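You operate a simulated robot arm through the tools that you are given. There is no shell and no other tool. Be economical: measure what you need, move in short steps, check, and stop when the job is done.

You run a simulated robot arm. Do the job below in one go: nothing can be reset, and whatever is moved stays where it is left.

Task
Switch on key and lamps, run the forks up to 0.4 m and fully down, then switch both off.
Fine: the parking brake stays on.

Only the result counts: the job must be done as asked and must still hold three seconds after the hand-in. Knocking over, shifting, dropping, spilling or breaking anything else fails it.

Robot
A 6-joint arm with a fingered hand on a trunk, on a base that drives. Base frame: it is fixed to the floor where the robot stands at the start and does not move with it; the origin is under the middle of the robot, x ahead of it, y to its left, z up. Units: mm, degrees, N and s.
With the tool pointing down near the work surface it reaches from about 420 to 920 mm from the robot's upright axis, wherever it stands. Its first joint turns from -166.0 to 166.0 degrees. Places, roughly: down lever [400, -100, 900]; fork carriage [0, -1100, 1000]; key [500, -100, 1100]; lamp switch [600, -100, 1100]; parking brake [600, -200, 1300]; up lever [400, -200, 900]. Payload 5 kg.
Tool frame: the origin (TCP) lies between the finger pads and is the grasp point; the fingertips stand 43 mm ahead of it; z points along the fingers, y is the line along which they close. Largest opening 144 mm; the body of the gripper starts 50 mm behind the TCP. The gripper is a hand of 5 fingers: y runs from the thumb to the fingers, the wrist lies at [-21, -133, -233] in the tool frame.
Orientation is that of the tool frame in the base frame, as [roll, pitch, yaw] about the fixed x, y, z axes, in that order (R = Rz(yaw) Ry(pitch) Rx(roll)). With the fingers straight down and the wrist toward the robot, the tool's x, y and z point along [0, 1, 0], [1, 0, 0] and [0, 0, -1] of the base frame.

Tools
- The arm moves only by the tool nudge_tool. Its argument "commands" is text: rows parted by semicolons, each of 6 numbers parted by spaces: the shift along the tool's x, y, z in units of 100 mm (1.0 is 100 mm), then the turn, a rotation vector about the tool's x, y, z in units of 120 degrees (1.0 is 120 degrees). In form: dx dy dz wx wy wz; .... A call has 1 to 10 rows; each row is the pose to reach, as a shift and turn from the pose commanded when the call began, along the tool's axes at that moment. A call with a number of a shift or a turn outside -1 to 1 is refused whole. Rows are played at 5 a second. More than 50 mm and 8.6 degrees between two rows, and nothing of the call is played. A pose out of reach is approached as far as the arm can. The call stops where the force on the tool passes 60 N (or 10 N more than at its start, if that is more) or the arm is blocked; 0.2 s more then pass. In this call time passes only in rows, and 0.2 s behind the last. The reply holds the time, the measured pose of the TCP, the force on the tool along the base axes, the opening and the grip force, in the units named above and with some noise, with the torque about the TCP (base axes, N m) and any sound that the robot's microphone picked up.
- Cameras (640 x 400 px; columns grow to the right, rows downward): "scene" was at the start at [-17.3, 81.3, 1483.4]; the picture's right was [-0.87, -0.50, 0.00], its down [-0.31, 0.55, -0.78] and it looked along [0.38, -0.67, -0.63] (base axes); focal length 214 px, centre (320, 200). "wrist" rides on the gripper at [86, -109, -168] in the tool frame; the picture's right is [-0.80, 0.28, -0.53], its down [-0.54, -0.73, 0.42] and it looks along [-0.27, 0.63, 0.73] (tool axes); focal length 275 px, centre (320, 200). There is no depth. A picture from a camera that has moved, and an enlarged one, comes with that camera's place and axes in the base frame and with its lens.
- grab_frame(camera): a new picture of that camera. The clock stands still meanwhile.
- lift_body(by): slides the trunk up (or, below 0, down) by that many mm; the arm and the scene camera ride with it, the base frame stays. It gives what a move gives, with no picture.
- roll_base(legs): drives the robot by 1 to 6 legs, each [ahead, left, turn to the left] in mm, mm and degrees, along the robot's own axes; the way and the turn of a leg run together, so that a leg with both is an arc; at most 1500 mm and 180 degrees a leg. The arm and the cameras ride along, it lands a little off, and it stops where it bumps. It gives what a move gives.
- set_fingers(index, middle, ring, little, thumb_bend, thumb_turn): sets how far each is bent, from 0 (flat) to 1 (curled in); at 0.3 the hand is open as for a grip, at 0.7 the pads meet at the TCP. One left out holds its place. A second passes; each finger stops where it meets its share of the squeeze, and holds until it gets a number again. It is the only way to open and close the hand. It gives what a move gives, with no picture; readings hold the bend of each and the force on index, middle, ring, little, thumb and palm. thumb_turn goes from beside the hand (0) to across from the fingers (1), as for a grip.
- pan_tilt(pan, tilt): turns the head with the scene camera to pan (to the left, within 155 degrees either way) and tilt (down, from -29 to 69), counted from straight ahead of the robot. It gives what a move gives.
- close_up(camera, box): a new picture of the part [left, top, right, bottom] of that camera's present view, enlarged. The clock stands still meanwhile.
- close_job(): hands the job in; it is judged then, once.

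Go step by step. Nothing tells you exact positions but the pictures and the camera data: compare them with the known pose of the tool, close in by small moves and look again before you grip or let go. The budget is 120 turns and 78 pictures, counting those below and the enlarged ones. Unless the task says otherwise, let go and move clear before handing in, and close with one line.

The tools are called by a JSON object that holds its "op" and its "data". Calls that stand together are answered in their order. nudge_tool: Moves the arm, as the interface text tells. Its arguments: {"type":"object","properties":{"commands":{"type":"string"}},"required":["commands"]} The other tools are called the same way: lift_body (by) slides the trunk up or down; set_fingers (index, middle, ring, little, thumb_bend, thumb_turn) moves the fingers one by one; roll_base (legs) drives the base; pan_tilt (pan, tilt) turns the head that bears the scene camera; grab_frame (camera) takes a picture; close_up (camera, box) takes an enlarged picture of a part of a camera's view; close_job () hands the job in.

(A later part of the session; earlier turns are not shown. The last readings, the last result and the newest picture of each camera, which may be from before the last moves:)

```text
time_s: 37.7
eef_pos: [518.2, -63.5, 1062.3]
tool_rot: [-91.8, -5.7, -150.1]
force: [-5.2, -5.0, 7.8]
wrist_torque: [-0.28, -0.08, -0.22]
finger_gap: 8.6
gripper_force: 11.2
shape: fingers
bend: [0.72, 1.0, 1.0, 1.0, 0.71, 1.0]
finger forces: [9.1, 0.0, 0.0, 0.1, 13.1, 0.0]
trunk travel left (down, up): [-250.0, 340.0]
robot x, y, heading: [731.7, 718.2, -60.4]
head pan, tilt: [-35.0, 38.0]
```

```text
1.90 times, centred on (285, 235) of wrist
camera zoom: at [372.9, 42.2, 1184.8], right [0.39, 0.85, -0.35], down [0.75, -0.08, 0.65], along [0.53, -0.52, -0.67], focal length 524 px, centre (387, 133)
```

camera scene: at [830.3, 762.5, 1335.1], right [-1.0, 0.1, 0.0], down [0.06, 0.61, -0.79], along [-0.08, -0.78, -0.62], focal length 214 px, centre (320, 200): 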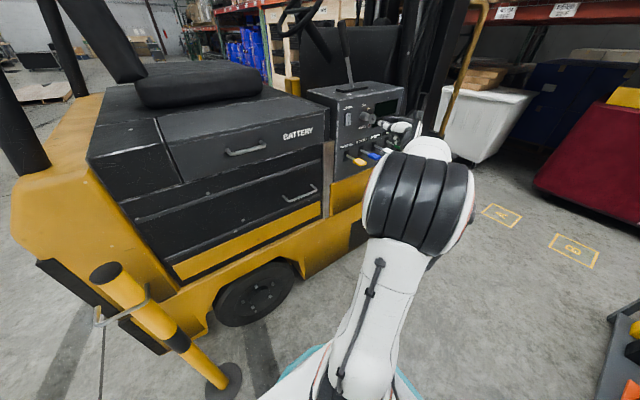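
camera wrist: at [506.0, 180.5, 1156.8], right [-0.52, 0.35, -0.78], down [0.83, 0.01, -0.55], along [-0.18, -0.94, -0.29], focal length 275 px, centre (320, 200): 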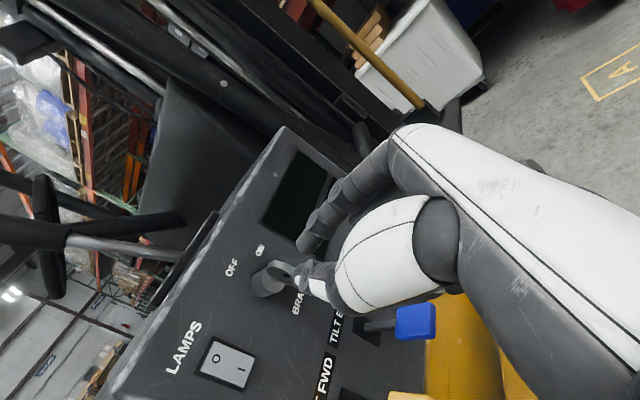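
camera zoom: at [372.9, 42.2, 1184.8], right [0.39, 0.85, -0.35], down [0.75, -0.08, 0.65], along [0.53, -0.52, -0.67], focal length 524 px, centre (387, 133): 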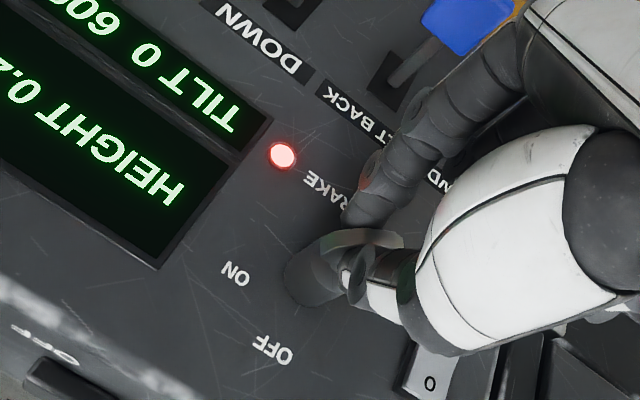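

The key is on: the display shows HEIGHT 0.2 m and TILT 0, and the brake light is lit. I'll let go of the key, back off, and re-read the display.

{"op": "nudge_tool", "data": {"commands": "0 0 0 0 0 0.04"}}

{"op": "set_fingers", "data": {"index": 0.58, "thumb_bend": 0.58}}

{"op": "nudge_tool", "data": {"commands": "0 0 -0.2 0 0 0; 0 0 -0.4 0 0 0; 0 0 -0.6 0 0 0; 0 0 -0.9 0 0 0"}}

{"op": "set_fingers", "data": {"index": 0.7, "thumb_bend": 0.7}}

{"op": "close_up", "data": {"camera": "scene", "box": [320, 80, 420, 170]}}

```text
time_s: 38.1
eef_pos: [518.7, -62.4, 1062.3]
tool_rot: [-91.7, -1.0, -150.3]
force: [-6.8, -4.4, 9.5]
wrist_torque: [-0.32, -0.06, -0.26]
finger_gap: 8.5
gripper_force: 11.6
shape: fingers
bend: [0.72, 1.0, 1.0, 1.0, 0.71, 1.0]
finger forces: [9.6, 0.0, 0.1, 0.1, 14.0, 0.0]
trunk travel left (down, up): [-250.0, 340.0]
robot x, y, heading: [734.4, 722.8, -60.7]
head pan, tilt: [-35.0, 38.0]
```

```text
time_s: 39.1
eef_pos: [520.6, -62.8, 1060.9]
tool_rot: [-91.8, -1.0, -150.1]
force: [0.4, 0.4, 0.2]
wrist_torque: [0.05, 0.0, 0.01]
finger_gap: 52.7
gripper_force: 0.0
shape: fingers
bend: [0.57, 1.0, 1.0, 1.0, 0.57, 1.0]
finger forces: [0.0, 0.0, 0.0, 0.0, 0.0, 0.0]
trunk travel left (down, up): [-250.0, 340.0]
robot x, y, heading: [731.0, 721.3, -60.4]
head pan, tilt: [-35.0, 38.0]
```

```text
time_s: 40.1
eef_pos: [475.0, 14.5, 1065.1]
tool_rot: [-91.8, -1.0, -150.2]
force: [0.9, -1.5, 0.1]
wrist_torque: [0.0, -0.01, 0.0]
finger_gap: 52.7
gripper_force: 0.1
shape: fingers
bend: [0.57, 1.0, 1.0, 1.0, 0.57, 1.0]
finger forces: [0.0, 0.0, 0.0, 0.0, 0.0, 0.0]
trunk travel left (down, up): [-250.0, 340.0]
robot x, y, heading: [730.0, 724.0, -60.5]
head pan, tilt: [-35.0, 38.0]
```

```text
time_s: 41.1
eef_pos: [474.4, 14.4, 1066.6]
tool_rot: [-91.7, -1.0, -150.2]
force: [-0.4, -0.3, -0.4]
wrist_torque: [0.0, 0.0, -0.01]
finger_gap: 8.6
gripper_force: 0.1
shape: fingers
bend: [0.7, 1.0, 1.0, 1.0, 0.7, 1.0]
finger forces: [0.0, 0.1, 0.0, 0.1, 0.1, 0.0]
trunk travel left (down, up): [-250.0, 340.0]
robot x, y, heading: [732.1, 720.5, -60.6]
head pan, tilt: [-35.0, 38.0]
```

```text
4.44 times, centred on (370, 125) of scene
camera zoom: at [830.3, 762.3, 1335.1], right [-1.0, 0.1, 0.0], down [0.06, 0.61, -0.79], along [-0.08, -0.78, -0.62], focal length 953 px, centre (98, 533)
```

zoom: 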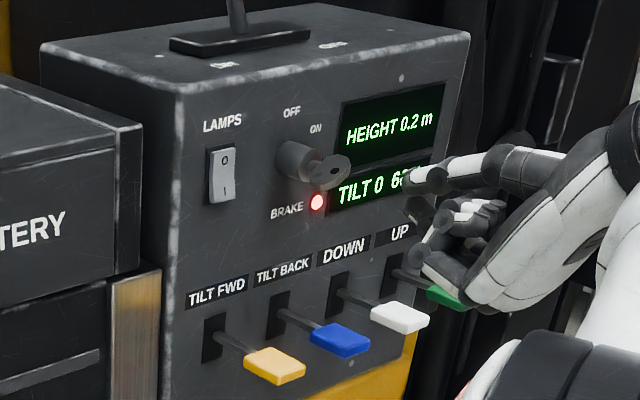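

The key is ON (bow horizontal). Next is the lamp switch: I'll move left, then forward to about 35 mm before the "I" half.

{"op": "nudge_tool", "data": {"commands": "-0.42 0.07 0 0 0 0; -0.85 0.14 0 0 0 0; -0.85 0.14 0.32 0 0 0; -0.85 0.14 0.64 0 0 0; -0.85 0.14 0.96 0 0 0"}}

{"op": "close_up", "data": {"camera": "scene", "box": [320, 80, 420, 170]}}

{"op": "close_up", "data": {"camera": "wrist", "box": [200, 180, 420, 340]}}

```text
time_s: 42.3
eef_pos: [596.5, -25.8, 1044.9]
tool_rot: [-91.7, -1.0, -150.1]
force: [-1.0, -0.2, -0.3]
wrist_torque: [-0.02, 0.02, 0.04]
finger_gap: 8.5
gripper_force: 0.0
shape: fingers
bend: [0.7, 1.0, 1.0, 1.0, 0.7, 1.0]
finger forces: [0.0, 0.0, 0.0, 0.1, 0.0, 0.0]
trunk travel left (down, up): [-250.0, 340.0]
robot x, y, heading: [730.7, 717.9, -60.5]
head pan, tilt: [-35.0, 38.0]
```

```text
4.44 times, centred on (370, 125) of scene
camera zoom: at [830.1, 762.5, 1335.1], right [-1.0, 0.1, 0.0], down [0.06, 0.61, -0.79], along [-0.08, -0.78, -0.62], focal length 953 px, centre (98, 533)
```

zoom: 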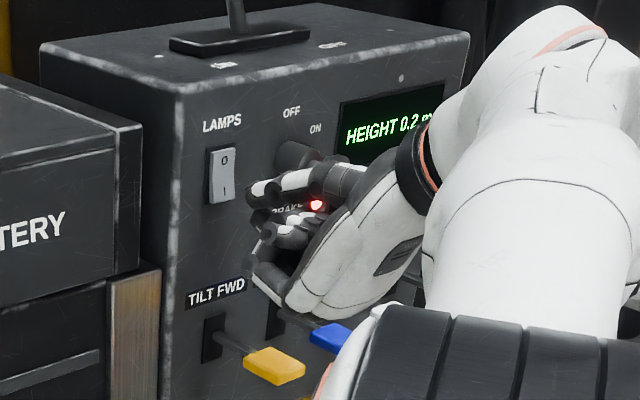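

```text
2.50 times, centred on (310, 260) of wrist
camera zoom: at [441.4, 74.6, 1161.4], right [0.42, 0.86, -0.28], down [0.7, -0.11, 0.7], along [0.58, -0.49, -0.65], focal length 688 px, centre (345, 50)
```

zoom: 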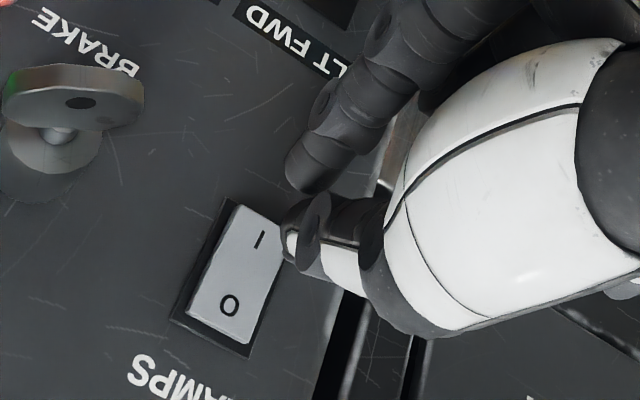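

The tip is lined up with the "I" half. I'll press forward in small steps.

{"op": "nudge_tool", "data": {"commands": "0 0.02 0.12 0 0 0; 0 0.03 0.24 0 0 0; 0 0.03 0.32 0 0 0"}}

{"op": "close_up", "data": {"camera": "scene", "box": [320, 80, 420, 170]}}

```text
time_s: 43.1
eef_pos: [611.5, -53.1, 1042.4]
tool_rot: [-91.7, -1.0, -150.0]
force: [-0.1, 0.5, 0.9]
wrist_torque: [0.01, 0.01, 0.03]
finger_gap: 8.4
gripper_force: 0.0
shape: fingers
bend: [0.7, 1.0, 1.0, 1.0, 0.7, 1.0]
finger forces: [0.0, 0.1, 0.0, 0.0, 0.1, 0.0]
trunk travel left (down, up): [-250.0, 340.0]
robot x, y, heading: [728.8, 718.2, -60.4]
head pan, tilt: [-35.0, 38.0]
```

```text
4.44 times, centred on (370, 125) of scene
camera zoom: at [830.2, 762.5, 1335.1], right [-1.0, 0.1, 0.0], down [0.06, 0.61, -0.79], along [-0.08, -0.78, -0.62], focal length 953 px, centre (98, 533)
```

zoom: 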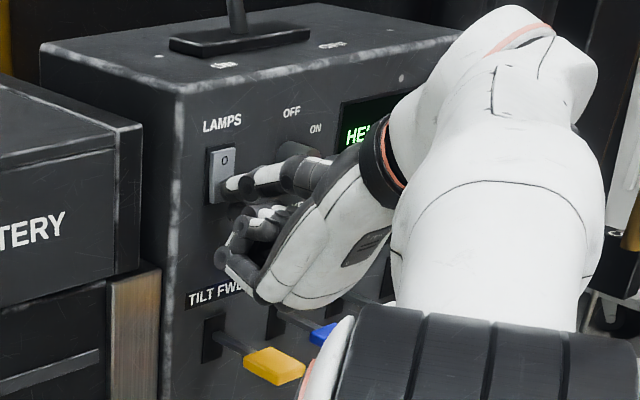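

{"op": "nudge_tool", "data": {"commands": "0 0 0.04 0 0 0; 0 0 0.08 0 0 0; 0 0 0.12 0 0 0; 0 0 0.15 0 0 0; 0 0 0.18 0 0 0"}}

{"op": "close_up", "data": {"camera": "wrist", "box": [200, 180, 420, 340]}}

```text
time_s: 44.1
eef_pos: [607.6, -59.5, 1044.1]
tool_rot: [-91.6, -1.3, -151.1]
force: [-9.4, 26.0, 2.4]
wrist_torque: [-0.34, -0.12, 0.16]
finger_gap: 6.0
gripper_force: 13.3
shape: fingers
bend: [0.7, 1.0, 1.0, 1.0, 0.71, 1.0]
finger forces: [0.0, 0.1, 0.0, 0.0, 26.8, 0.0]
trunk travel left (down, up): [-250.0, 340.0]
robot x, y, heading: [732.5, 721.1, -60.7]
head pan, tilt: [-35.0, 38.0]
stopped in row 4: the force on the tool passed its limit at 63 N (the readings are from after the stop); the commanded pose is now the measured one
```

```text
2.50 times, centred on (310, 260) of wrist
camera zoom: at [455.4, 43.1, 1161.3], right [0.43, 0.86, -0.29], down [0.7, -0.12, 0.7], along [0.57, -0.5, -0.65], focal length 688 px, centre (345, 50)
```

zoom: 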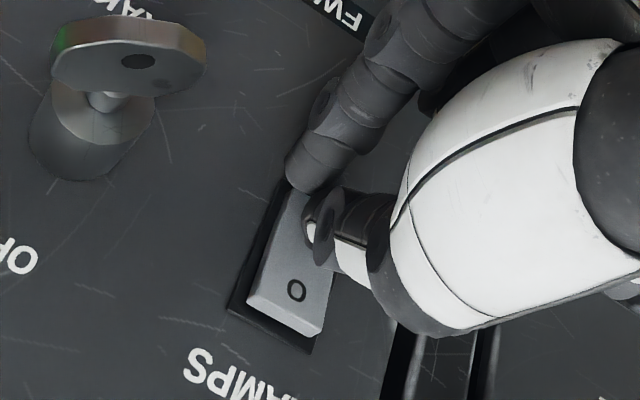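

It seems the rocker has tipped (the O end now stands out). I'll back off and verify.

{"op": "nudge_tool", "data": {"commands": "0 0 -0.3 0 0 0; 0 0 -0.7 0 0 0; 0.3 0 -1 0 0 0"}}

{"op": "close_up", "data": {"camera": "scene", "box": [320, 80, 420, 170]}}

{"op": "close_up", "data": {"camera": "wrist", "box": [200, 180, 420, 340]}}

```text
time_s: 44.9
eef_pos: [541.6, 8.3, 1045.3]
tool_rot: [-91.6, -1.2, -150.6]
force: [1.2, -0.2, 0.0]
wrist_torque: [0.02, 0.02, -0.07]
finger_gap: 8.0
gripper_force: 0.1
shape: fingers
bend: [0.7, 1.0, 1.0, 1.0, 0.7, 1.0]
finger forces: [0.0, 0.0, 0.0, 0.0, 0.1, 0.1]
trunk travel left (down, up): [-250.0, 340.0]
robot x, y, heading: [733.7, 721.4, -60.6]
head pan, tilt: [-35.0, 38.0]
```

```text
4.44 times, centred on (370, 125) of scene
camera zoom: at [830.4, 763.0, 1335.0], right [-1.0, 0.1, 0.0], down [0.06, 0.61, -0.79], along [-0.08, -0.78, -0.62], focal length 953 px, centre (98, 533)
```

zoom: 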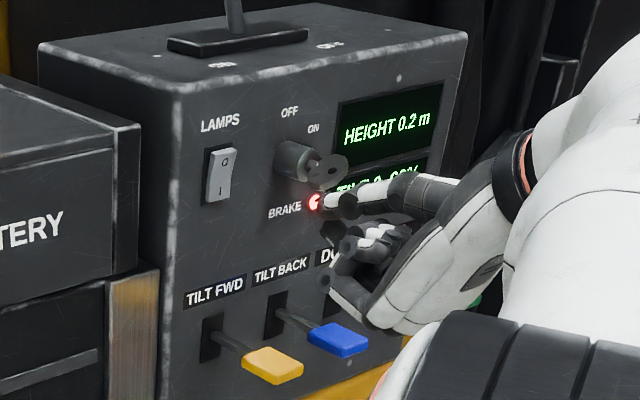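

```text
2.50 times, centred on (310, 260) of wrist
camera zoom: at [386.9, 109.7, 1161.8], right [0.42, 0.86, -0.28], down [0.7, -0.11, 0.7], along [0.57, -0.5, -0.65], focal length 688 px, centre (345, 50)
```

zoom: 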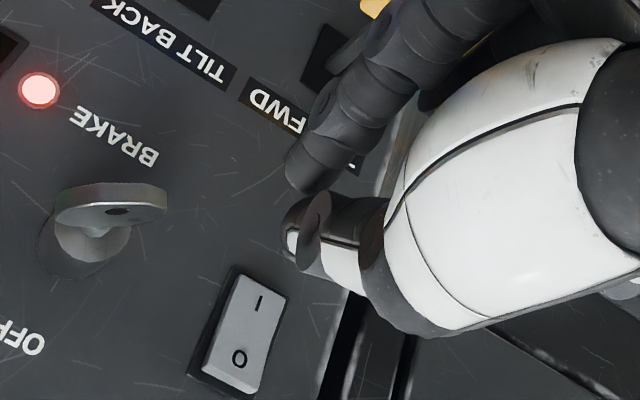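

The lamps rocker now sits on I. Next come the levers: I'll return to the handshake pose so I can grip a knob from its sides, backing off a little first.

{"op": "nudge_tool", "data": {"commands": "0 0 -0.15 0 0 -0.065; 0 0 -0.3 0 0 -0.13; 0 0 -0.45 0 0 -0.195; 0 0 -0.6 0 0 -0.26; 0 0 -0.6 0 0 -0.325; 0 0 -0.6 0 0 -0.39"}}

{"op": "nudge_tool", "data": {"commands": "0 0 0 0 0 -0.065; 0 0 0 0 0 -0.13; 0 0 0 0 0 -0.195; 0 0 0 0 0 -0.26; 0 0 0 0 0 -0.325; 0 0 0 0 0 -0.36"}}

{"op": "roll_base", "data": {"legs": [[0, -130, 0]]}}

{"op": "grab_frame", "data": {"camera": "scene"}}

```text
time_s: 46.3
eef_pos: [507.7, 62.1, 1048.3]
tool_rot: [-92.7, -48.2, -148.7]
force: [0.4, -0.2, -0.4]
wrist_torque: [-0.02, 0.0, 0.01]
finger_gap: 7.7
gripper_force: 0.1
shape: fingers
bend: [0.7, 1.0, 1.0, 1.0, 0.7, 1.0]
finger forces: [0.1, 0.0, 0.1, 0.0, 0.0, 0.0]
trunk travel left (down, up): [-250.0, 340.0]
robot x, y, heading: [734.7, 717.9, -60.6]
head pan, tilt: [-35.0, 38.0]
```

```text
time_s: 47.7
eef_pos: [508.3, 61.9, 1049.2]
tool_rot: [141.3, -87.8, -22.0]
force: [0.6, 1.1, -0.4]
wrist_torque: [0.01, 0.03, -0.03]
finger_gap: 7.7
gripper_force: 0.0
shape: fingers
bend: [0.7, 1.0, 1.0, 1.0, 0.7, 1.0]
finger forces: [0.0, 0.0, 0.0, 0.0, 0.1, 0.0]
trunk travel left (down, up): [-250.0, 340.0]
robot x, y, heading: [733.0, 718.6, -60.3]
head pan, tilt: [-35.0, 38.0]
```

```text
time_s: 49.0
eef_pos: [396.4, -3.1, 1049.1]
tool_rot: [145.8, -87.9, -26.4]
force: [0.3, 0.5, 0.4]
wrist_torque: [-0.02, -0.01, 0.01]
finger_gap: 7.9
gripper_force: 0.1
shape: fingers
bend: [0.7, 1.0, 1.0, 1.0, 0.7, 1.0]
finger forces: [0.0, 0.1, 0.1, 0.1, 0.0, 0.1]
trunk travel left (down, up): [-250.0, 340.0]
robot x, y, heading: [619.2, 656.8, -60.5]
head pan, tilt: [-35.0, 38.0]
```

```text
37 pictures are left
camera scene: at [717.1, 699.6, 1335.1], right [-1.0, 0.1, 0.0], down [0.06, 0.61, -0.79], along [-0.08, -0.78, -0.62], focal length 214 px, centre (320, 200)
```

scene: 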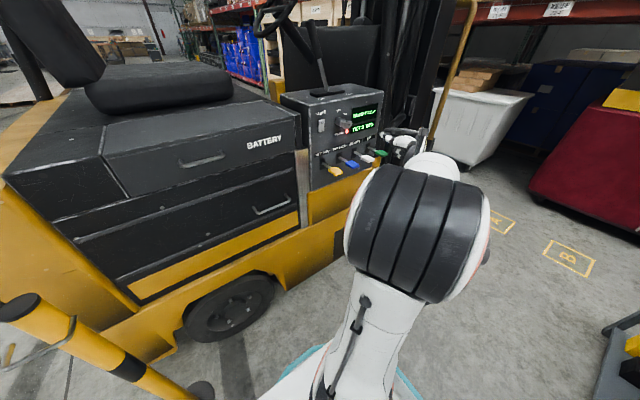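

The display is visible and the hand is free. I'll move down and right to a standoff in front of the green UP knob (about [353, -172, 901]).

{"op": "nudge_tool", "data": {"commands": "-0.37 0.29 0.05 0 0 0; -0.74 0.58 0.1 0 0 0"}}

{"op": "nudge_tool", "data": {"commands": "-0.37 0.29 0.05 0 0 0; -0.73 0.58 0.1 0 0 0"}}

{"op": "set_fingers", "data": {"index": 0.53, "thumb_bend": 0.53}}

{"op": "grab_frame", "data": {"camera": "wrist"}}

{"op": "close_up", "data": {"camera": "scene", "box": [280, 70, 440, 180]}}

```text
time_s: 49.6
eef_pos: [346.6, -38.5, 975.2]
tool_rot: [141.1, -87.9, -21.7]
force: [-0.2, 0.9, 1.3]
wrist_torque: [0.14, 0.05, -0.01]
finger_gap: 8.2
gripper_force: 0.1
shape: fingers
bend: [0.7, 1.0, 1.0, 1.0, 0.7, 1.0]
finger forces: [0.0, 0.0, 0.0, 0.0, 0.0, 0.0]
trunk travel left (down, up): [-250.0, 340.0]
robot x, y, heading: [620.6, 654.0, -60.8]
head pan, tilt: [-35.0, 38.0]
```

```text
time_s: 50.2
eef_pos: [297.1, -72.9, 903.8]
tool_rot: [142.3, -87.9, -22.9]
force: [0.5, 0.7, 0.7]
wrist_torque: [0.21, 0.04, -0.02]
finger_gap: 8.0
gripper_force: 0.1
shape: fingers
bend: [0.7, 1.0, 1.0, 1.0, 0.7, 1.0]
finger forces: [0.1, 0.1, 0.1, 0.1, 0.0, 0.0]
trunk travel left (down, up): [-250.0, 340.0]
robot x, y, heading: [620.9, 659.1, -60.4]
head pan, tilt: [-35.0, 38.0]
```

```text
time_s: 51.2
eef_pos: [297.7, -72.3, 903.2]
tool_rot: [145.9, -87.9, -26.4]
force: [0.4, 0.3, 0.0]
wrist_torque: [0.0, 0.03, 0.0]
finger_gap: 66.9
gripper_force: 0.1
shape: fingers
bend: [0.53, 1.0, 1.0, 1.0, 0.53, 1.0]
finger forces: [0.0, 0.0, 0.1, 0.0, 0.0, 0.1]
trunk travel left (down, up): [-250.0, 340.0]
robot x, y, heading: [617.9, 655.1, -60.4]
head pan, tilt: [-35.0, 38.0]
```

```text
36 pictures are left
camera wrist: at [312.7, 124.9, 992.8], right [-0.54, 0.34, -0.77], down [0.82, 0.0, -0.57], along [-0.19, -0.94, -0.28], focal length 275 px, centre (320, 200)
```

wrist: 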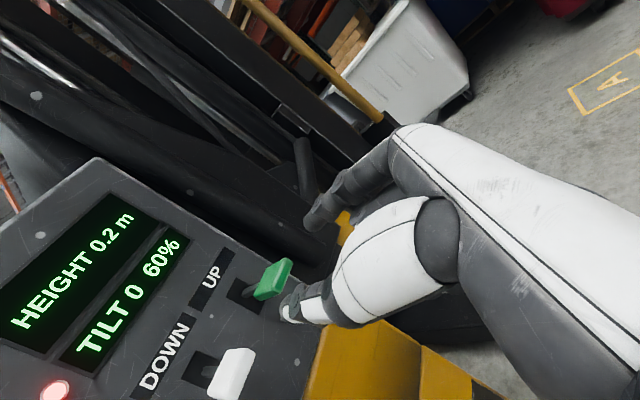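

```text
3.64 times, centred on (360, 125) of scene
camera zoom: at [716.9, 699.5, 1335.1], right [-1.0, 0.1, 0.0], down [0.06, 0.61, -0.79], along [-0.08, -0.78, -0.62], focal length 780 px, centre (174, 473)
```

zoom: 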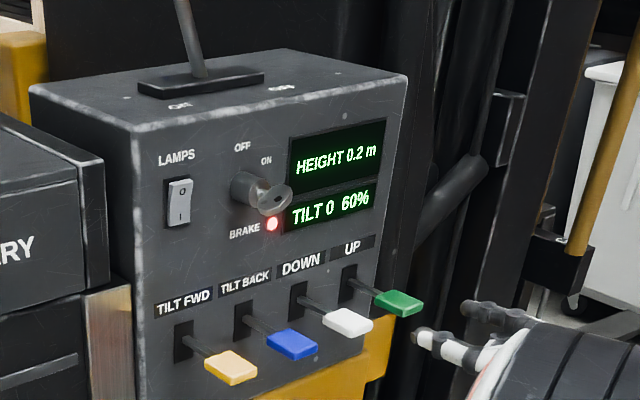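

The knob projects exactly where I estimated and sits straight ahead. I'll advance 84 mm and close on it.

{"op": "nudge_tool", "data": {"commands": "0 0 0.28 0 0 0; 0 0 0.56 0 0 0; 0 0 0.84 0 0 0"}}

{"op": "set_fingers", "data": {"index": 0.66, "thumb_bend": 0.66}}

{"op": "grab_frame", "data": {"camera": "wrist"}}

```text
time_s: 52.0
eef_pos: [340.0, -145.6, 901.1]
tool_rot: [145.1, -87.8, -25.6]
force: [-0.8, -0.8, 0.4]
wrist_torque: [0.02, 0.03, 0.03]
finger_gap: 67.0
gripper_force: 0.0
shape: fingers
bend: [0.53, 1.0, 1.0, 1.0, 0.53, 1.0]
finger forces: [0.0, 0.1, 0.1, 0.1, 0.0, 0.0]
trunk travel left (down, up): [-250.0, 340.0]
robot x, y, heading: [621.4, 654.0, -60.6]
head pan, tilt: [-35.0, 38.0]
```

```text
time_s: 53.0
eef_pos: [341.1, -146.7, 901.5]
tool_rot: [145.2, -87.9, -25.6]
force: [-0.9, -0.8, 0.4]
wrist_torque: [0.01, 0.01, -0.02]
finger_gap: 40.4
gripper_force: 5.9
shape: fingers
bend: [0.61, 1.0, 1.0, 1.0, 0.62, 1.0]
finger forces: [6.3, 0.1, 0.0, 0.1, 6.0, 0.0]
trunk travel left (down, up): [-250.0, 340.0]
robot x, y, heading: [619.2, 661.5, -60.7]
head pan, tilt: [-35.0, 38.0]
```

```text
34 pictures are left
camera wrist: at [355.3, 51.3, 990.8], right [-0.54, 0.34, -0.77], down [0.82, 0.0, -0.57], along [-0.19, -0.94, -0.28], focal length 275 px, centre (320, 200)
```

wrist: 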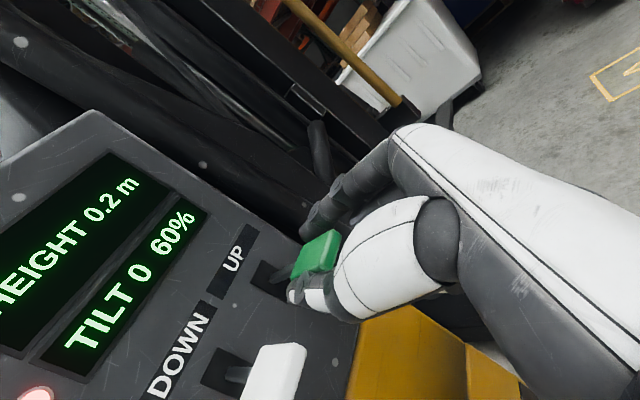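

The green knob is gripped and the wrist camera sees the display. I'll press the lever down a little and read the height.

{"op": "nudge_tool", "data": {"commands": "-0.06 0 0 0 0 0; -0.12 0 0 0 0 0; -0.18 0 0 0 0 0"}}

{"op": "grab_frame", "data": {"camera": "wrist"}}

```text
time_s: 53.8
eef_pos: [339.5, -146.0, 882.5]
tool_rot: [141.0, -88.0, -21.5]
force: [1.3, -1.8, 4.3]
wrist_torque: [-0.16, -0.07, -0.12]
finger_gap: 40.2
gripper_force: 6.8
shape: fingers
bend: [0.61, 1.0, 1.0, 1.0, 0.62, 1.0]
finger forces: [7.2, 0.0, 0.0, 0.1, 6.2, 0.0]
trunk travel left (down, up): [-250.0, 340.0]
robot x, y, heading: [619.6, 650.5, -60.5]
head pan, tilt: [-35.0, 38.0]
```

```text
33 pictures are left
camera wrist: at [355.2, 50.8, 973.0], right [-0.54, 0.34, -0.77], down [0.82, 0.0, -0.57], along [-0.19, -0.94, -0.28], focal length 275 px, centre (320, 200)
```

wrist: 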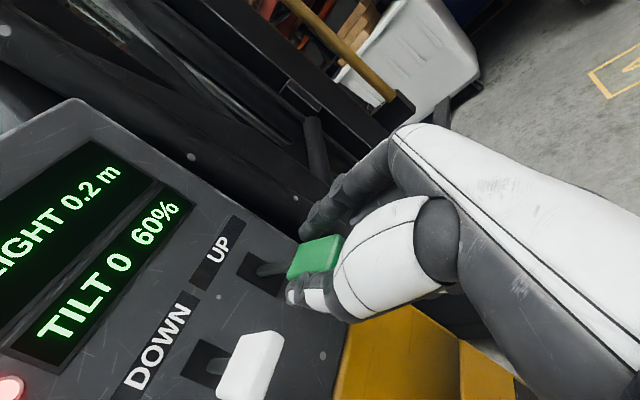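

{"op": "nudge_tool", "data": {"commands": "-0.06 0 0 0 0 0; -0.1 0 0 0 0 0"}}

{"op": "grab_frame", "data": {"camera": "wrist"}}

```text
time_s: 54.4
eef_pos: [341.4, -146.3, 874.1]
tool_rot: [141.7, -87.8, -22.2]
force: [0.4, -5.1, 5.9]
wrist_torque: [-0.12, -0.11, -0.09]
finger_gap: 40.4
gripper_force: 6.6
shape: fingers
bend: [0.6, 1.0, 1.0, 1.0, 0.62, 1.0]
finger forces: [7.7, 0.0, 0.0, 0.0, 5.3, 0.0]
trunk travel left (down, up): [-250.0, 340.0]
robot x, y, heading: [620.0, 656.7, -60.6]
head pan, tilt: [-35.0, 38.0]
```

```text
32 pictures are left
camera wrist: at [356.0, 50.3, 963.1], right [-0.54, 0.34, -0.77], down [0.82, 0.0, -0.57], along [-0.19, -0.94, -0.28], focal length 275 px, centre (320, 200)
```

wrist: 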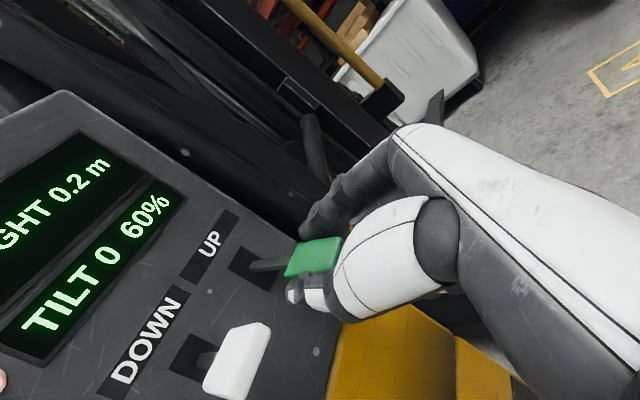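

{"op": "nudge_tool", "data": {"commands": "-0.05 0 0 0 0 0; -0.05 0 0 0 0 0; -0.05 0 0 0 0 0; -0.05 0 0 0 0 0"}}

{"op": "grab_frame", "data": {"camera": "wrist"}}

```text
time_s: 55.4
eef_pos: [340.1, -147.5, 869.0]
tool_rot: [145.4, -87.9, -25.9]
force: [1.3, -5.0, 6.9]
wrist_torque: [-0.2, -0.19, -0.1]
finger_gap: 40.5
gripper_force: 5.8
shape: fingers
bend: [0.6, 1.0, 1.0, 1.0, 0.62, 1.0]
finger forces: [6.9, 0.1, 0.0, 0.0, 5.6, 0.1]
trunk travel left (down, up): [-250.0, 340.0]
robot x, y, heading: [619.9, 658.9, -60.4]
head pan, tilt: [-35.0, 38.0]
```

```text
31 pictures are left
camera wrist: at [355.9, 50.5, 957.7], right [-0.54, 0.34, -0.77], down [0.82, 0.0, -0.57], along [-0.19, -0.94, -0.28], focal length 275 px, centre (320, 200)
```

wrist: 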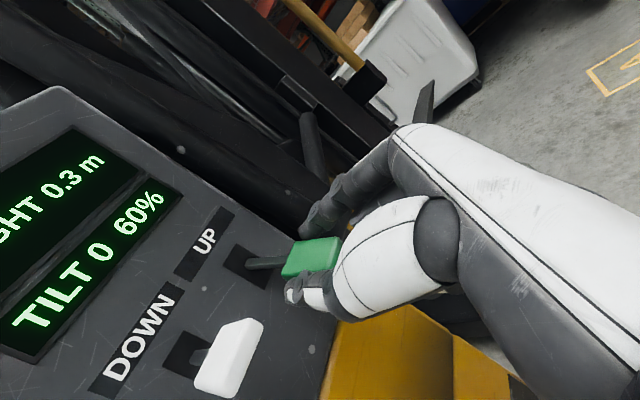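

Height is 0.3 m and rising, so pressing down works. I'll hold in short bursts.

{"op": "nudge_tool", "data": {"commands": "0 0 0 0 0 0; 0 0 0 0 0 0"}}

{"op": "grab_frame", "data": {"camera": "wrist"}}

```text
time_s: 56.0
eef_pos: [341.0, -146.9, 867.5]
tool_rot: [145.0, -87.9, -25.6]
force: [1.4, -5.1, 7.2]
wrist_torque: [-0.2, -0.13, -0.1]
finger_gap: 40.4
gripper_force: 5.6
shape: fingers
bend: [0.6, 1.0, 1.0, 1.0, 0.62, 1.0]
finger forces: [6.8, 0.1, 0.0, 0.0, 5.5, 0.0]
trunk travel left (down, up): [-250.0, 340.0]
robot x, y, heading: [619.6, 656.2, -60.6]
head pan, tilt: [-35.0, 38.0]
```

```text
30 pictures are left
camera wrist: at [355.9, 50.5, 957.7], right [-0.54, 0.34, -0.77], down [0.82, 0.0, -0.57], along [-0.19, -0.94, -0.28], focal length 275 px, centre (320, 200)
```

wrist: 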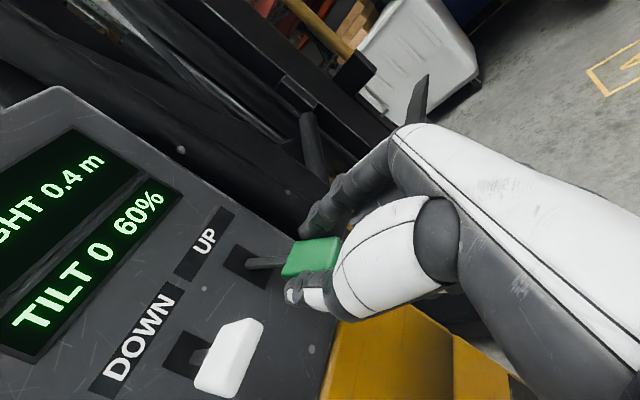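

Display reads 0.4 m. I'll return the lever to neutral at once.

{"op": "nudge_tool", "data": {"commands": "0.34 0 0 0 0 0"}}

{"op": "grab_frame", "data": {"camera": "wrist"}}

```text
time_s: 56.4
eef_pos: [341.2, -147.3, 901.6]
tool_rot: [152.1, -87.8, -32.7]
force: [-2.5, 7.2, 0.8]
wrist_torque: [-0.04, -0.02, 0.22]
finger_gap: 40.2
gripper_force: 7.0
shape: fingers
bend: [0.61, 1.0, 1.0, 1.0, 0.62, 1.0]
finger forces: [6.4, 0.0, 0.0, 0.1, 8.7, 0.0]
trunk travel left (down, up): [-250.0, 340.0]
robot x, y, heading: [618.4, 655.9, -60.6]
head pan, tilt: [-35.0, 38.0]
```

```text
29 pictures are left
camera wrist: at [355.6, 50.2, 991.0], right [-0.54, 0.34, -0.77], down [0.82, 0.0, -0.57], along [-0.2, -0.94, -0.28], focal length 275 px, centre (320, 200)
```

wrist: 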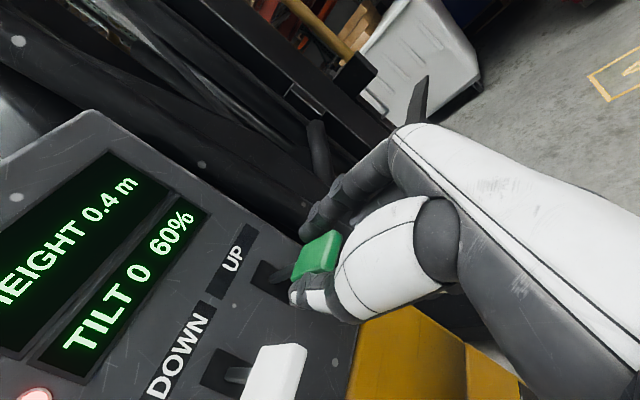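

The display holds at 0.4 m. From the tine's motion I estimate about 0.08 m/s, so the true height is near 0.37 m. One brief tap will centre it on 0.4.

{"op": "nudge_tool", "data": {"commands": "-0.32 0 0 0 0 0; 0 0 0 0 0 0"}}

{"op": "grab_frame", "data": {"camera": "wrist"}}

```text
time_s: 57.0
eef_pos: [342.1, -147.5, 901.0]
tool_rot: [146.9, -87.9, -27.3]
force: [-0.7, 7.4, 1.8]
wrist_torque: [-0.08, -0.03, 0.17]
finger_gap: 39.4
gripper_force: 7.4
shape: fingers
bend: [0.62, 1.0, 1.0, 1.0, 0.62, 1.0]
finger forces: [6.3, 0.1, 0.1, 0.0, 8.4, 0.0]
trunk travel left (down, up): [-250.0, 340.0]
robot x, y, heading: [617.6, 655.9, -60.2]
head pan, tilt: [-35.0, 38.0]
```

```text
28 pictures are left
camera wrist: at [356.2, 49.3, 991.0], right [-0.54, 0.34, -0.77], down [0.82, 0.0, -0.57], along [-0.2, -0.94, -0.28], focal length 275 px, centre (320, 200)
```

wrist: 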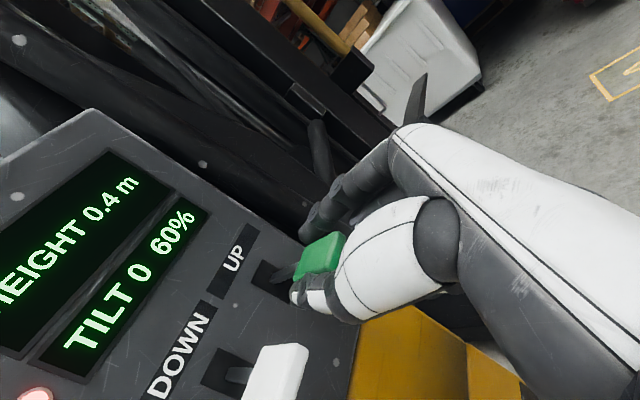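

Forks stand at 0.4 m. I'll release the green knob, back out, shift 91 mm left to the white DOWN knob and check.

{"op": "set_fingers", "data": {"index": 0.53, "thumb_bend": 0.53}}

{"op": "nudge_tool", "data": {"commands": "0 0 -0.28 0 0 0; 0 0 -0.56 0 0 0; 0 0 -0.84 0 0 0; 0 -0.45 -0.84 0 0 0; 0 -0.91 -0.84 0 0 0"}}

{"op": "grab_frame", "data": {"camera": "wrist"}}

```text
time_s: 58.0
eef_pos: [340.1, -149.6, 901.9]
tool_rot: [143.7, -87.8, -24.3]
force: [-0.8, 0.1, -0.2]
wrist_torque: [-0.02, 0.02, -0.01]
finger_gap: 67.1
gripper_force: 0.0
shape: fingers
bend: [0.53, 1.0, 1.0, 1.0, 0.53, 1.0]
finger forces: [0.0, 0.0, 0.0, 0.1, 0.0, 0.1]
trunk travel left (down, up): [-250.0, 340.0]
robot x, y, heading: [617.8, 656.6, -60.5]
head pan, tilt: [-35.0, 38.0]
```

```text
time_s: 59.2
eef_pos: [380.8, -30.4, 901.2]
tool_rot: [146.5, -87.9, -27.0]
force: [-0.8, 0.0, -0.3]
wrist_torque: [-0.08, -0.02, 0.07]
finger_gap: 67.4
gripper_force: 0.0
shape: fingers
bend: [0.53, 1.0, 1.0, 1.0, 0.53, 1.0]
finger forces: [0.1, 0.1, 0.0, 0.1, 0.1, 0.0]
trunk travel left (down, up): [-250.0, 340.0]
robot x, y, heading: [618.6, 657.7, -60.6]
head pan, tilt: [-35.0, 38.0]
```

```text
27 pictures are left
camera wrist: at [395.8, 167.0, 992.4], right [-0.54, 0.34, -0.77], down [0.82, 0.0, -0.57], along [-0.2, -0.94, -0.28], focal length 275 px, centre (320, 200)
```

wrist: 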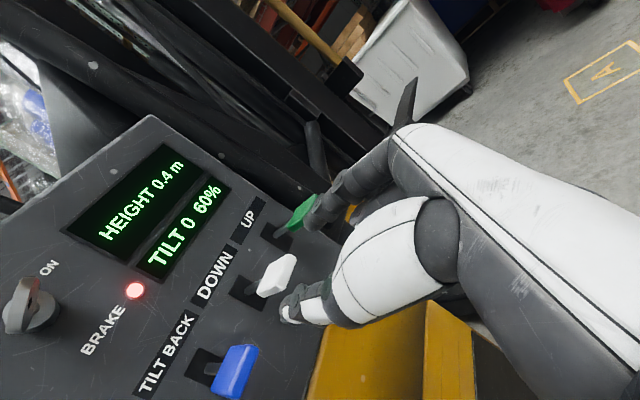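

The white knob is exactly ahead. I'll advance and grip.

{"op": "nudge_tool", "data": {"commands": "0 0.01 0.26 0 0 0; 0.01 0.02 0.52 0 0 0; 0.02 0.03 0.78 0 0 0"}}

{"op": "set_fingers", "data": {"index": 0.66, "thumb_bend": 0.66}}

{"op": "nudge_tool", "data": {"commands": "-0.11 0 0 0 0 0; -0.22 0 0 0 0 0; -0.33 0 0 0 0 0; -0.33 0 0 0 0 0; -0.33 0 0 0 0 0; -0.33 0 0 0 0 0"}}

{"op": "grab_frame", "data": {"camera": "wrist"}}

```text
time_s: 60.0
eef_pos: [416.7, -99.3, 903.4]
tool_rot: [144.6, -87.9, -25.1]
force: [-0.8, -0.3, 0.4]
wrist_torque: [-0.01, -0.03, -0.02]
finger_gap: 67.2
gripper_force: 0.0
shape: fingers
bend: [0.53, 1.0, 1.0, 1.0, 0.53, 1.0]
finger forces: [0.0, 0.1, 0.0, 0.0, 0.0, 0.0]
trunk travel left (down, up): [-250.0, 340.0]
robot x, y, heading: [620.9, 657.8, -60.6]
head pan, tilt: [-35.0, 38.0]
```

```text
time_s: 61.0
eef_pos: [416.6, -98.0, 904.0]
tool_rot: [144.9, -87.9, -25.4]
force: [0.5, -1.5, 1.5]
wrist_torque: [-0.06, -0.05, -0.02]
finger_gap: 39.7
gripper_force: 5.6
shape: fingers
bend: [0.61, 1.0, 1.0, 1.0, 0.62, 1.0]
finger forces: [5.3, 0.0, 0.1, 0.0, 6.0, 0.1]
trunk travel left (down, up): [-250.0, 340.0]
robot x, y, heading: [617.7, 656.5, -60.4]
head pan, tilt: [-35.0, 38.0]
```

```text
time_s: 62.4
eef_pos: [416.4, -98.5, 869.0]
tool_rot: [141.7, -87.8, -22.4]
force: [2.3, -4.4, 6.8]
wrist_torque: [-0.24, -0.11, -0.01]
finger_gap: 39.7
gripper_force: 6.4
shape: fingers
bend: [0.61, 1.0, 1.0, 1.0, 0.62, 1.0]
finger forces: [6.9, 0.0, 0.0, 0.1, 5.6, 0.1]
trunk travel left (down, up): [-250.0, 340.0]
robot x, y, heading: [618.5, 657.0, -60.4]
head pan, tilt: [-35.0, 38.0]
```

```text
26 pictures are left
camera wrist: at [431.1, 99.2, 959.1], right [-0.54, 0.34, -0.77], down [0.82, 0.0, -0.57], along [-0.19, -0.94, -0.28], focal length 275 px, centre (320, 200)
```

wrist: 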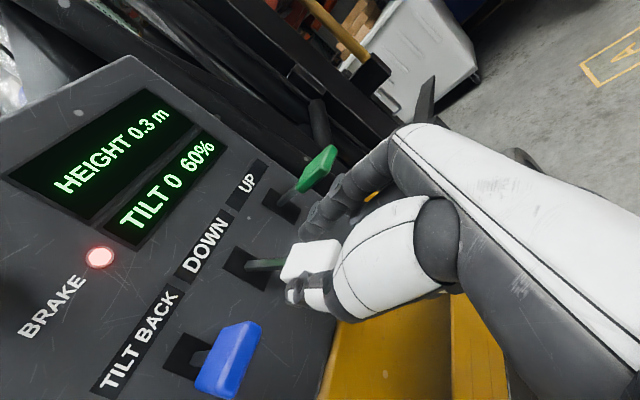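

Height is 0.3 m and falling. I'll hold the lever down.

{"op": "nudge_tool", "data": {"commands": "0 0 0 0 0 0; 0 0 0 0 0 0; 0 0 0 0 0 0; 0 0 0 0 0 0; 0 0 0 0 0 0; 0 0 0 0 0 0; 0 0 0 0 0 0; 0 0 0 0 0 0; 0 0 0 0 0 0; 0 0 0 0 0 0"}}

{"op": "nudge_tool", "data": {"commands": "0 0 0 0 0 0; 0 0 0 0 0 0; 0 0 0 0 0 0; 0 0 0 0 0 0; 0 0 0 0 0 0; 0 0 0 0 0 0; 0 0 0 0 0 0; 0 0 0 0 0 0; 0 0 0 0 0 0; 0 0 0 0 0 0"}}

{"op": "grab_frame", "data": {"camera": "wrist"}}

```text
time_s: 64.6
eef_pos: [416.3, -97.5, 869.3]
tool_rot: [142.3, -87.8, -22.7]
force: [2.4, -5.7, 8.0]
wrist_torque: [-0.24, -0.1, -0.03]
finger_gap: 40.0
gripper_force: 6.3
shape: fingers
bend: [0.61, 1.0, 1.0, 1.0, 0.62, 1.0]
finger forces: [6.9, 0.0, 0.2, 0.0, 5.5, 0.0]
trunk travel left (down, up): [-250.0, 340.0]
robot x, y, heading: [616.6, 657.6, -60.1]
head pan, tilt: [-35.0, 38.0]
```

```text
time_s: 66.8
eef_pos: [416.0, -97.3, 869.3]
tool_rot: [141.6, -87.9, -22.2]
force: [3.1, -5.3, 7.5]
wrist_torque: [-0.28, -0.11, -0.04]
finger_gap: 39.8
gripper_force: 6.3
shape: fingers
bend: [0.61, 1.0, 1.0, 1.0, 0.62, 1.0]
finger forces: [7.0, 0.1, 0.0, 0.0, 5.5, 0.1]
trunk travel left (down, up): [-250.0, 340.0]
robot x, y, heading: [617.2, 658.9, -60.5]
head pan, tilt: [-35.0, 38.0]
```

```text
25 pictures are left
camera wrist: at [431.1, 99.3, 959.1], right [-0.54, 0.34, -0.77], down [0.82, 0.0, -0.57], along [-0.19, -0.94, -0.28], focal length 275 px, centre (320, 200)
```

wrist: 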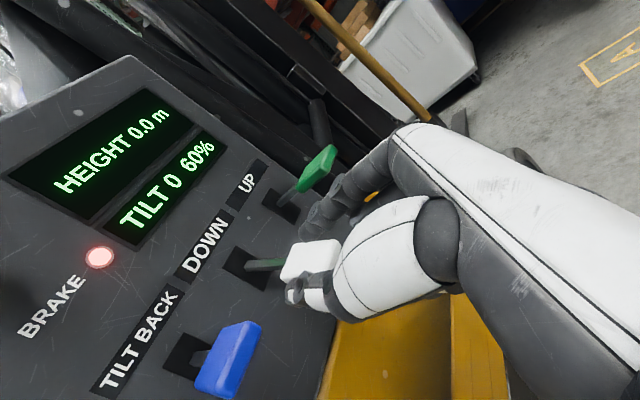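

Display reads 0.0 m. I'll hold a little longer so the forks are surely on the stop, then return the lever, release and back out.

{"op": "nudge_tool", "data": {"commands": "0 0 0 0 0 0; 0 0 0 0 0 0; 0 0 0 0 0 0; 0 0 0 0 0 0; 0 0 0 0 0 0; 0 0 0 0 0 0; 0 0 0 0 0 0; 0 0 0 0 0 0; 0.17 0 0 0 0 0; 0.33 0 0 0 0 0"}}

{"op": "set_fingers", "data": {"index": 0.53, "thumb_bend": 0.53}}

{"op": "nudge_tool", "data": {"commands": "0 0 -0.28 0 0 0; 0 0 -0.56 0 0 0; 0 0 -0.84 0 0 0; 0.4 0 -0.84 0 0 0; 0.8 0 -0.84 0 0 0"}}

{"op": "set_fingers", "data": {"index": 0.7, "thumb_bend": 0.7}}

{"op": "grab_frame", "data": {"camera": "wrist"}}

```text
time_s: 69.0
eef_pos: [415.5, -97.6, 901.7]
tool_rot: [143.7, -87.9, -24.3]
force: [-3.1, 6.9, 1.4]
wrist_torque: [-0.07, -0.06, 0.08]
finger_gap: 39.4
gripper_force: 7.0
shape: fingers
bend: [0.61, 1.0, 1.0, 1.0, 0.62, 1.0]
finger forces: [5.6, 0.0, 0.0, 0.1, 7.6, 0.0]
trunk travel left (down, up): [-250.0, 340.0]
robot x, y, heading: [615.0, 655.3, -60.4]
head pan, tilt: [-35.0, 38.0]
```

```text
time_s: 70.0
eef_pos: [416.7, -98.2, 901.8]
tool_rot: [147.4, -87.8, -27.9]
force: [0.6, 0.1, 0.4]
wrist_torque: [0.0, 0.03, 0.01]
finger_gap: 66.8
gripper_force: 0.0
shape: fingers
bend: [0.53, 1.0, 1.0, 1.0, 0.53, 1.0]
finger forces: [0.0, 0.0, 0.1, 0.0, 0.0, 0.1]
trunk travel left (down, up): [-250.0, 340.0]
robot x, y, heading: [621.3, 658.2, -60.4]
head pan, tilt: [-35.0, 38.0]
```

```text
time_s: 71.2
eef_pos: [378.0, -26.0, 984.6]
tool_rot: [147.3, -87.9, -27.8]
force: [0.5, -0.9, -0.7]
wrist_torque: [-0.07, 0.0, 0.03]
finger_gap: 67.1
gripper_force: 0.1
shape: fingers
bend: [0.53, 1.0, 1.0, 1.0, 0.53, 1.0]
finger forces: [0.0, 0.1, 0.0, 0.0, 0.0, 0.0]
trunk travel left (down, up): [-250.0, 340.0]
robot x, y, heading: [618.8, 659.5, -60.5]
head pan, tilt: [-35.0, 38.0]
```

```text
time_s: 72.2
eef_pos: [377.1, -25.5, 984.6]
tool_rot: [145.0, -87.8, -25.5]
force: [0.6, 0.0, 0.4]
wrist_torque: [0.02, 0.0, -0.03]
finger_gap: 8.5
gripper_force: 0.0
shape: fingers
bend: [0.7, 1.0, 1.0, 1.0, 0.7, 1.0]
finger forces: [0.1, 0.0, 0.0, 0.1, 0.0, 0.0]
trunk travel left (down, up): [-250.0, 340.0]
robot x, y, heading: [618.1, 654.9, -60.4]
head pan, tilt: [-35.0, 38.0]
```

```text
24 pictures are left
camera wrist: at [392.8, 171.3, 1074.4], right [-0.54, 0.34, -0.77], down [0.82, 0.0, -0.57], along [-0.19, -0.94, -0.28], focal length 275 px, centre (320, 200)
```

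wrist: 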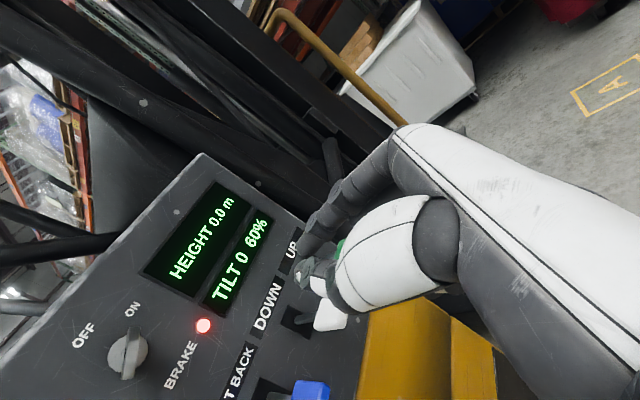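

Forks are down (0.0 m) and the levers are back in neutral. Now the lamps off: I'll move left and up to a standoff in front of the O half (about [636, -94, 1076]).

{"op": "nudge_tool", "data": {"commands": "0.17 -0.32 0 0 0 0; 0.34 -0.64 0 0 0 0; 0.51 -0.945 0 0 0 0"}}

{"op": "nudge_tool", "data": {"commands": "0.17 -0.32 0 0 0 0; 0.34 -0.64 0 0 0 0; 0.51 -0.945 0 0 0 0; 0.51 -0.945 0.4 0 0 0; 0.51 -0.945 0.8 0 0 0; 0.51 -0.945 1 0 0 0"}}

{"op": "grab_frame", "data": {"camera": "wrist"}}

```text
time_s: 73.0
eef_pos: [458.9, 18.9, 1031.0]
tool_rot: [142.8, -87.9, -23.2]
force: [-0.7, -0.3, -1.3]
wrist_torque: [-0.14, 0.0, 0.06]
finger_gap: 8.4
gripper_force: 0.1
shape: fingers
bend: [0.7, 1.0, 1.0, 1.0, 0.7, 1.0]
finger forces: [0.0, 0.0, 0.1, 0.0, 0.0, 0.0]
trunk travel left (down, up): [-250.0, 340.0]
robot x, y, heading: [622.3, 655.9, -60.1]
head pan, tilt: [-35.0, 38.0]
```

```text
time_s: 74.4
eef_pos: [584.3, -21.9, 1080.5]
tool_rot: [146.4, -87.8, -26.4]
force: [0.7, 0.4, 0.4]
wrist_torque: [0.01, 0.03, 0.0]
finger_gap: 8.1
gripper_force: 0.0
shape: fingers
bend: [0.7, 1.0, 1.0, 1.0, 0.7, 1.0]
finger forces: [0.0, 0.0, 0.0, 0.0, 0.1, 0.1]
out of reach, approached as far as the arm can: row 6
trunk travel left (down, up): [-250.0, 340.0]
robot x, y, heading: [619.0, 657.3, -60.5]
head pan, tilt: [-35.0, 38.0]
```

```text
23 pictures are left
camera wrist: at [597.0, 175.8, 1169.3], right [-0.54, 0.33, -0.77], down [0.82, 0.01, -0.57], along [-0.18, -0.94, -0.28], focal length 275 px, centre (320, 200)
```

wrist: 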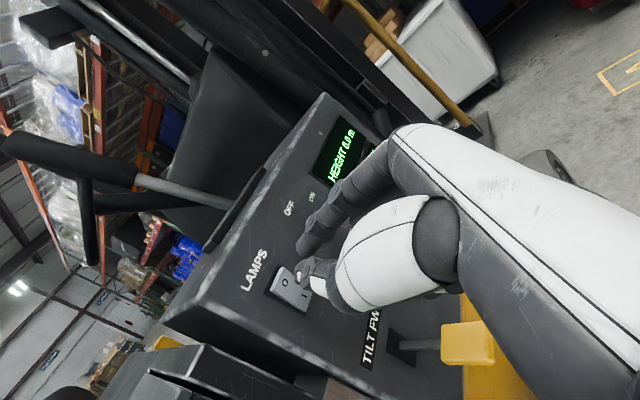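

I'm at the near limit of the reach here. I'll retreat, shift the base 130 mm left again (as when I worked the switch before), then bring the hand back.

{"op": "nudge_tool", "data": {"commands": "0 0 -0.4 0 0 0; 0 0 -0.8 0 0 0"}}

{"op": "roll_base", "data": {"legs": [[0, 130, 0]]}}

{"op": "nudge_tool", "data": {"commands": "0 0.45 0 0 0 0; 0 0.9 0 0 0 0; 0 1 0 0 0 0"}}

```text
time_s: 75.0
eef_pos: [544.8, 49.8, 1082.3]
tool_rot: [146.9, -87.8, -27.5]
force: [0.8, -0.1, -0.7]
wrist_torque: [-0.07, 0.01, -0.02]
finger_gap: 8.5
gripper_force: 0.1
shape: fingers
bend: [0.7, 1.0, 1.0, 1.0, 0.7, 1.0]
finger forces: [0.0, 0.0, 0.0, 0.0, 0.0, 0.0]
trunk travel left (down, up): [-250.0, 340.0]
robot x, y, heading: [619.1, 657.2, -60.6]
head pan, tilt: [-35.0, 38.0]
```

```text
time_s: 76.3
eef_pos: [657.4, 111.9, 1082.3]
tool_rot: [149.5, -87.9, -29.9]
force: [1.1, -0.2, -0.5]
wrist_torque: [-0.05, 0.0, 0.01]
finger_gap: 8.4
gripper_force: 0.0
shape: fingers
bend: [0.7, 1.0, 1.0, 1.0, 0.7, 1.0]
finger forces: [0.1, 0.0, 0.0, 0.1, 0.0, 0.0]
trunk travel left (down, up): [-250.0, 340.0]
robot x, y, heading: [732.0, 719.5, -60.6]
head pan, tilt: [-35.0, 38.0]
```

```text
time_s: 77.1
eef_pos: [570.7, 62.7, 1083.5]
tool_rot: [143.0, -87.9, -23.4]
force: [0.2, 0.8, 0.2]
wrist_torque: [-0.02, 0.0, -0.03]
finger_gap: 8.2
gripper_force: 0.1
shape: fingers
bend: [0.7, 1.0, 1.0, 1.0, 0.7, 1.0]
finger forces: [0.0, 0.0, 0.0, 0.1, 0.1, 0.0]
trunk travel left (down, up): [-250.0, 340.0]
robot x, y, heading: [730.1, 716.7, -60.7]
head pan, tilt: [-35.0, 38.0]
```

{"op": "nudge_tool", "data": {"commands": "0 0.1 0.28 0 0 0; 0 0.2 0.56 0 0 0; -0.02 0.2 0.85 0 0 0"}}

{"op": "close_up", "data": {"camera": "wrist", "box": [200, 180, 420, 340]}}

```text
time_s: 77.9
eef_pos: [596.1, -20.6, 1076.5]
tool_rot: [147.2, -87.8, -27.6]
force: [-0.1, 0.3, 0.6]
wrist_torque: [0.06, 0.01, 0.01]
finger_gap: 8.4
gripper_force: 0.0
shape: fingers
bend: [0.7, 1.0, 1.0, 1.0, 0.7, 1.0]
finger forces: [0.0, 0.1, 0.0, 0.0, 0.1, 0.0]
trunk travel left (down, up): [-250.0, 340.0]
robot x, y, heading: [731.7, 720.4, -60.5]
head pan, tilt: [-35.0, 38.0]
```

```text
2.50 times, centred on (310, 260) of wrist
camera zoom: at [610.3, 176.7, 1166.2], right [-0.54, 0.34, -0.77], down [0.82, 0.0, -0.57], along [-0.19, -0.94, -0.28], focal length 688 px, centre (345, 50)
```

zoom: 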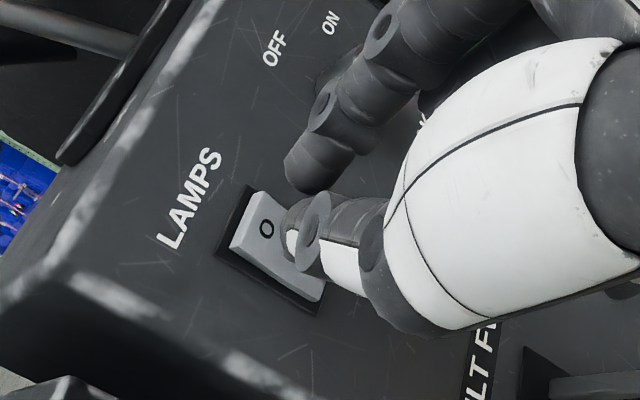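

The tip is aligned with the O mark, about 32 mm short. I'll press.

{"op": "nudge_tool", "data": {"commands": "0.02 0.02 0.13 0 0 0; 0.04 0.02 0.26 0 0 0; 0.04 0.02 0.3 0 0 0; 0.04 0.02 0.34 0 0 0; 0.04 0.02 0.38 0 0 0; 0.04 0.02 0.42 0 0 0; 0.04 0.02 0.46 0 0 0; 0.04 0.02 0.5 0 0 0"}}

{"op": "nudge_tool", "data": {"commands": "0 0 -0.3 0 0 0; 0 0 -0.7 0 0 0; 0 0 -1 0 0 0"}}

{"op": "close_up", "data": {"camera": "wrist", "box": [200, 180, 420, 340]}}

```text
time_s: 79.7
eef_pos: [613.5, -60.8, 1085.2]
tool_rot: [141.3, -88.0, -22.2]
force: [-11.0, 38.1, 1.1]
wrist_torque: [0.15, 0.0, 0.82]
finger_gap: 9.7
gripper_force: 19.5
shape: fingers
bend: [0.7, 1.0, 1.0, 1.0, 0.7, 1.0]
finger forces: [0.0, 0.0, 0.0, 0.1, 38.3, 0.0]
trunk travel left (down, up): [-250.0, 340.0]
robot x, y, heading: [729.3, 718.2, -60.3]
head pan, tilt: [-35.0, 38.0]
```

```text
time_s: 80.5
eef_pos: [569.3, 22.7, 1085.0]
tool_rot: [145.5, -87.8, -25.9]
force: [0.3, 0.1, -0.4]
wrist_torque: [-0.04, 0.01, -0.03]
finger_gap: 7.9
gripper_force: 0.1
shape: fingers
bend: [0.7, 1.0, 1.0, 1.0, 0.7, 1.0]
finger forces: [0.0, 0.0, 0.1, 0.1, 0.0, 0.0]
trunk travel left (down, up): [-250.0, 340.0]
robot x, y, heading: [731.4, 719.5, -60.2]
head pan, tilt: [-35.0, 38.0]
```

```text
2.50 times, centred on (310, 260) of wrist
camera zoom: at [583.8, 219.2, 1175.2], right [-0.54, 0.34, -0.77], down [0.82, 0.0, -0.57], along [-0.19, -0.94, -0.28], focal length 688 px, centre (345, 50)
```

zoom: 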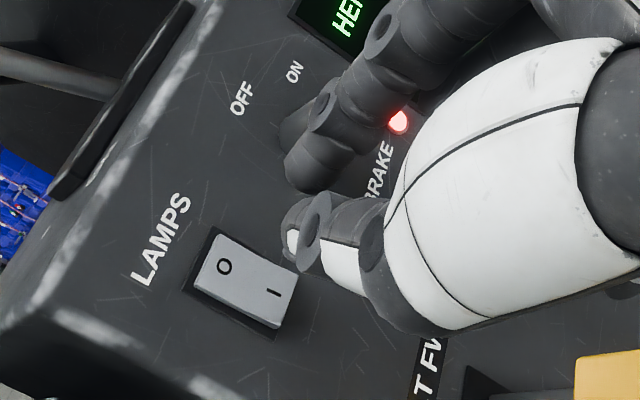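

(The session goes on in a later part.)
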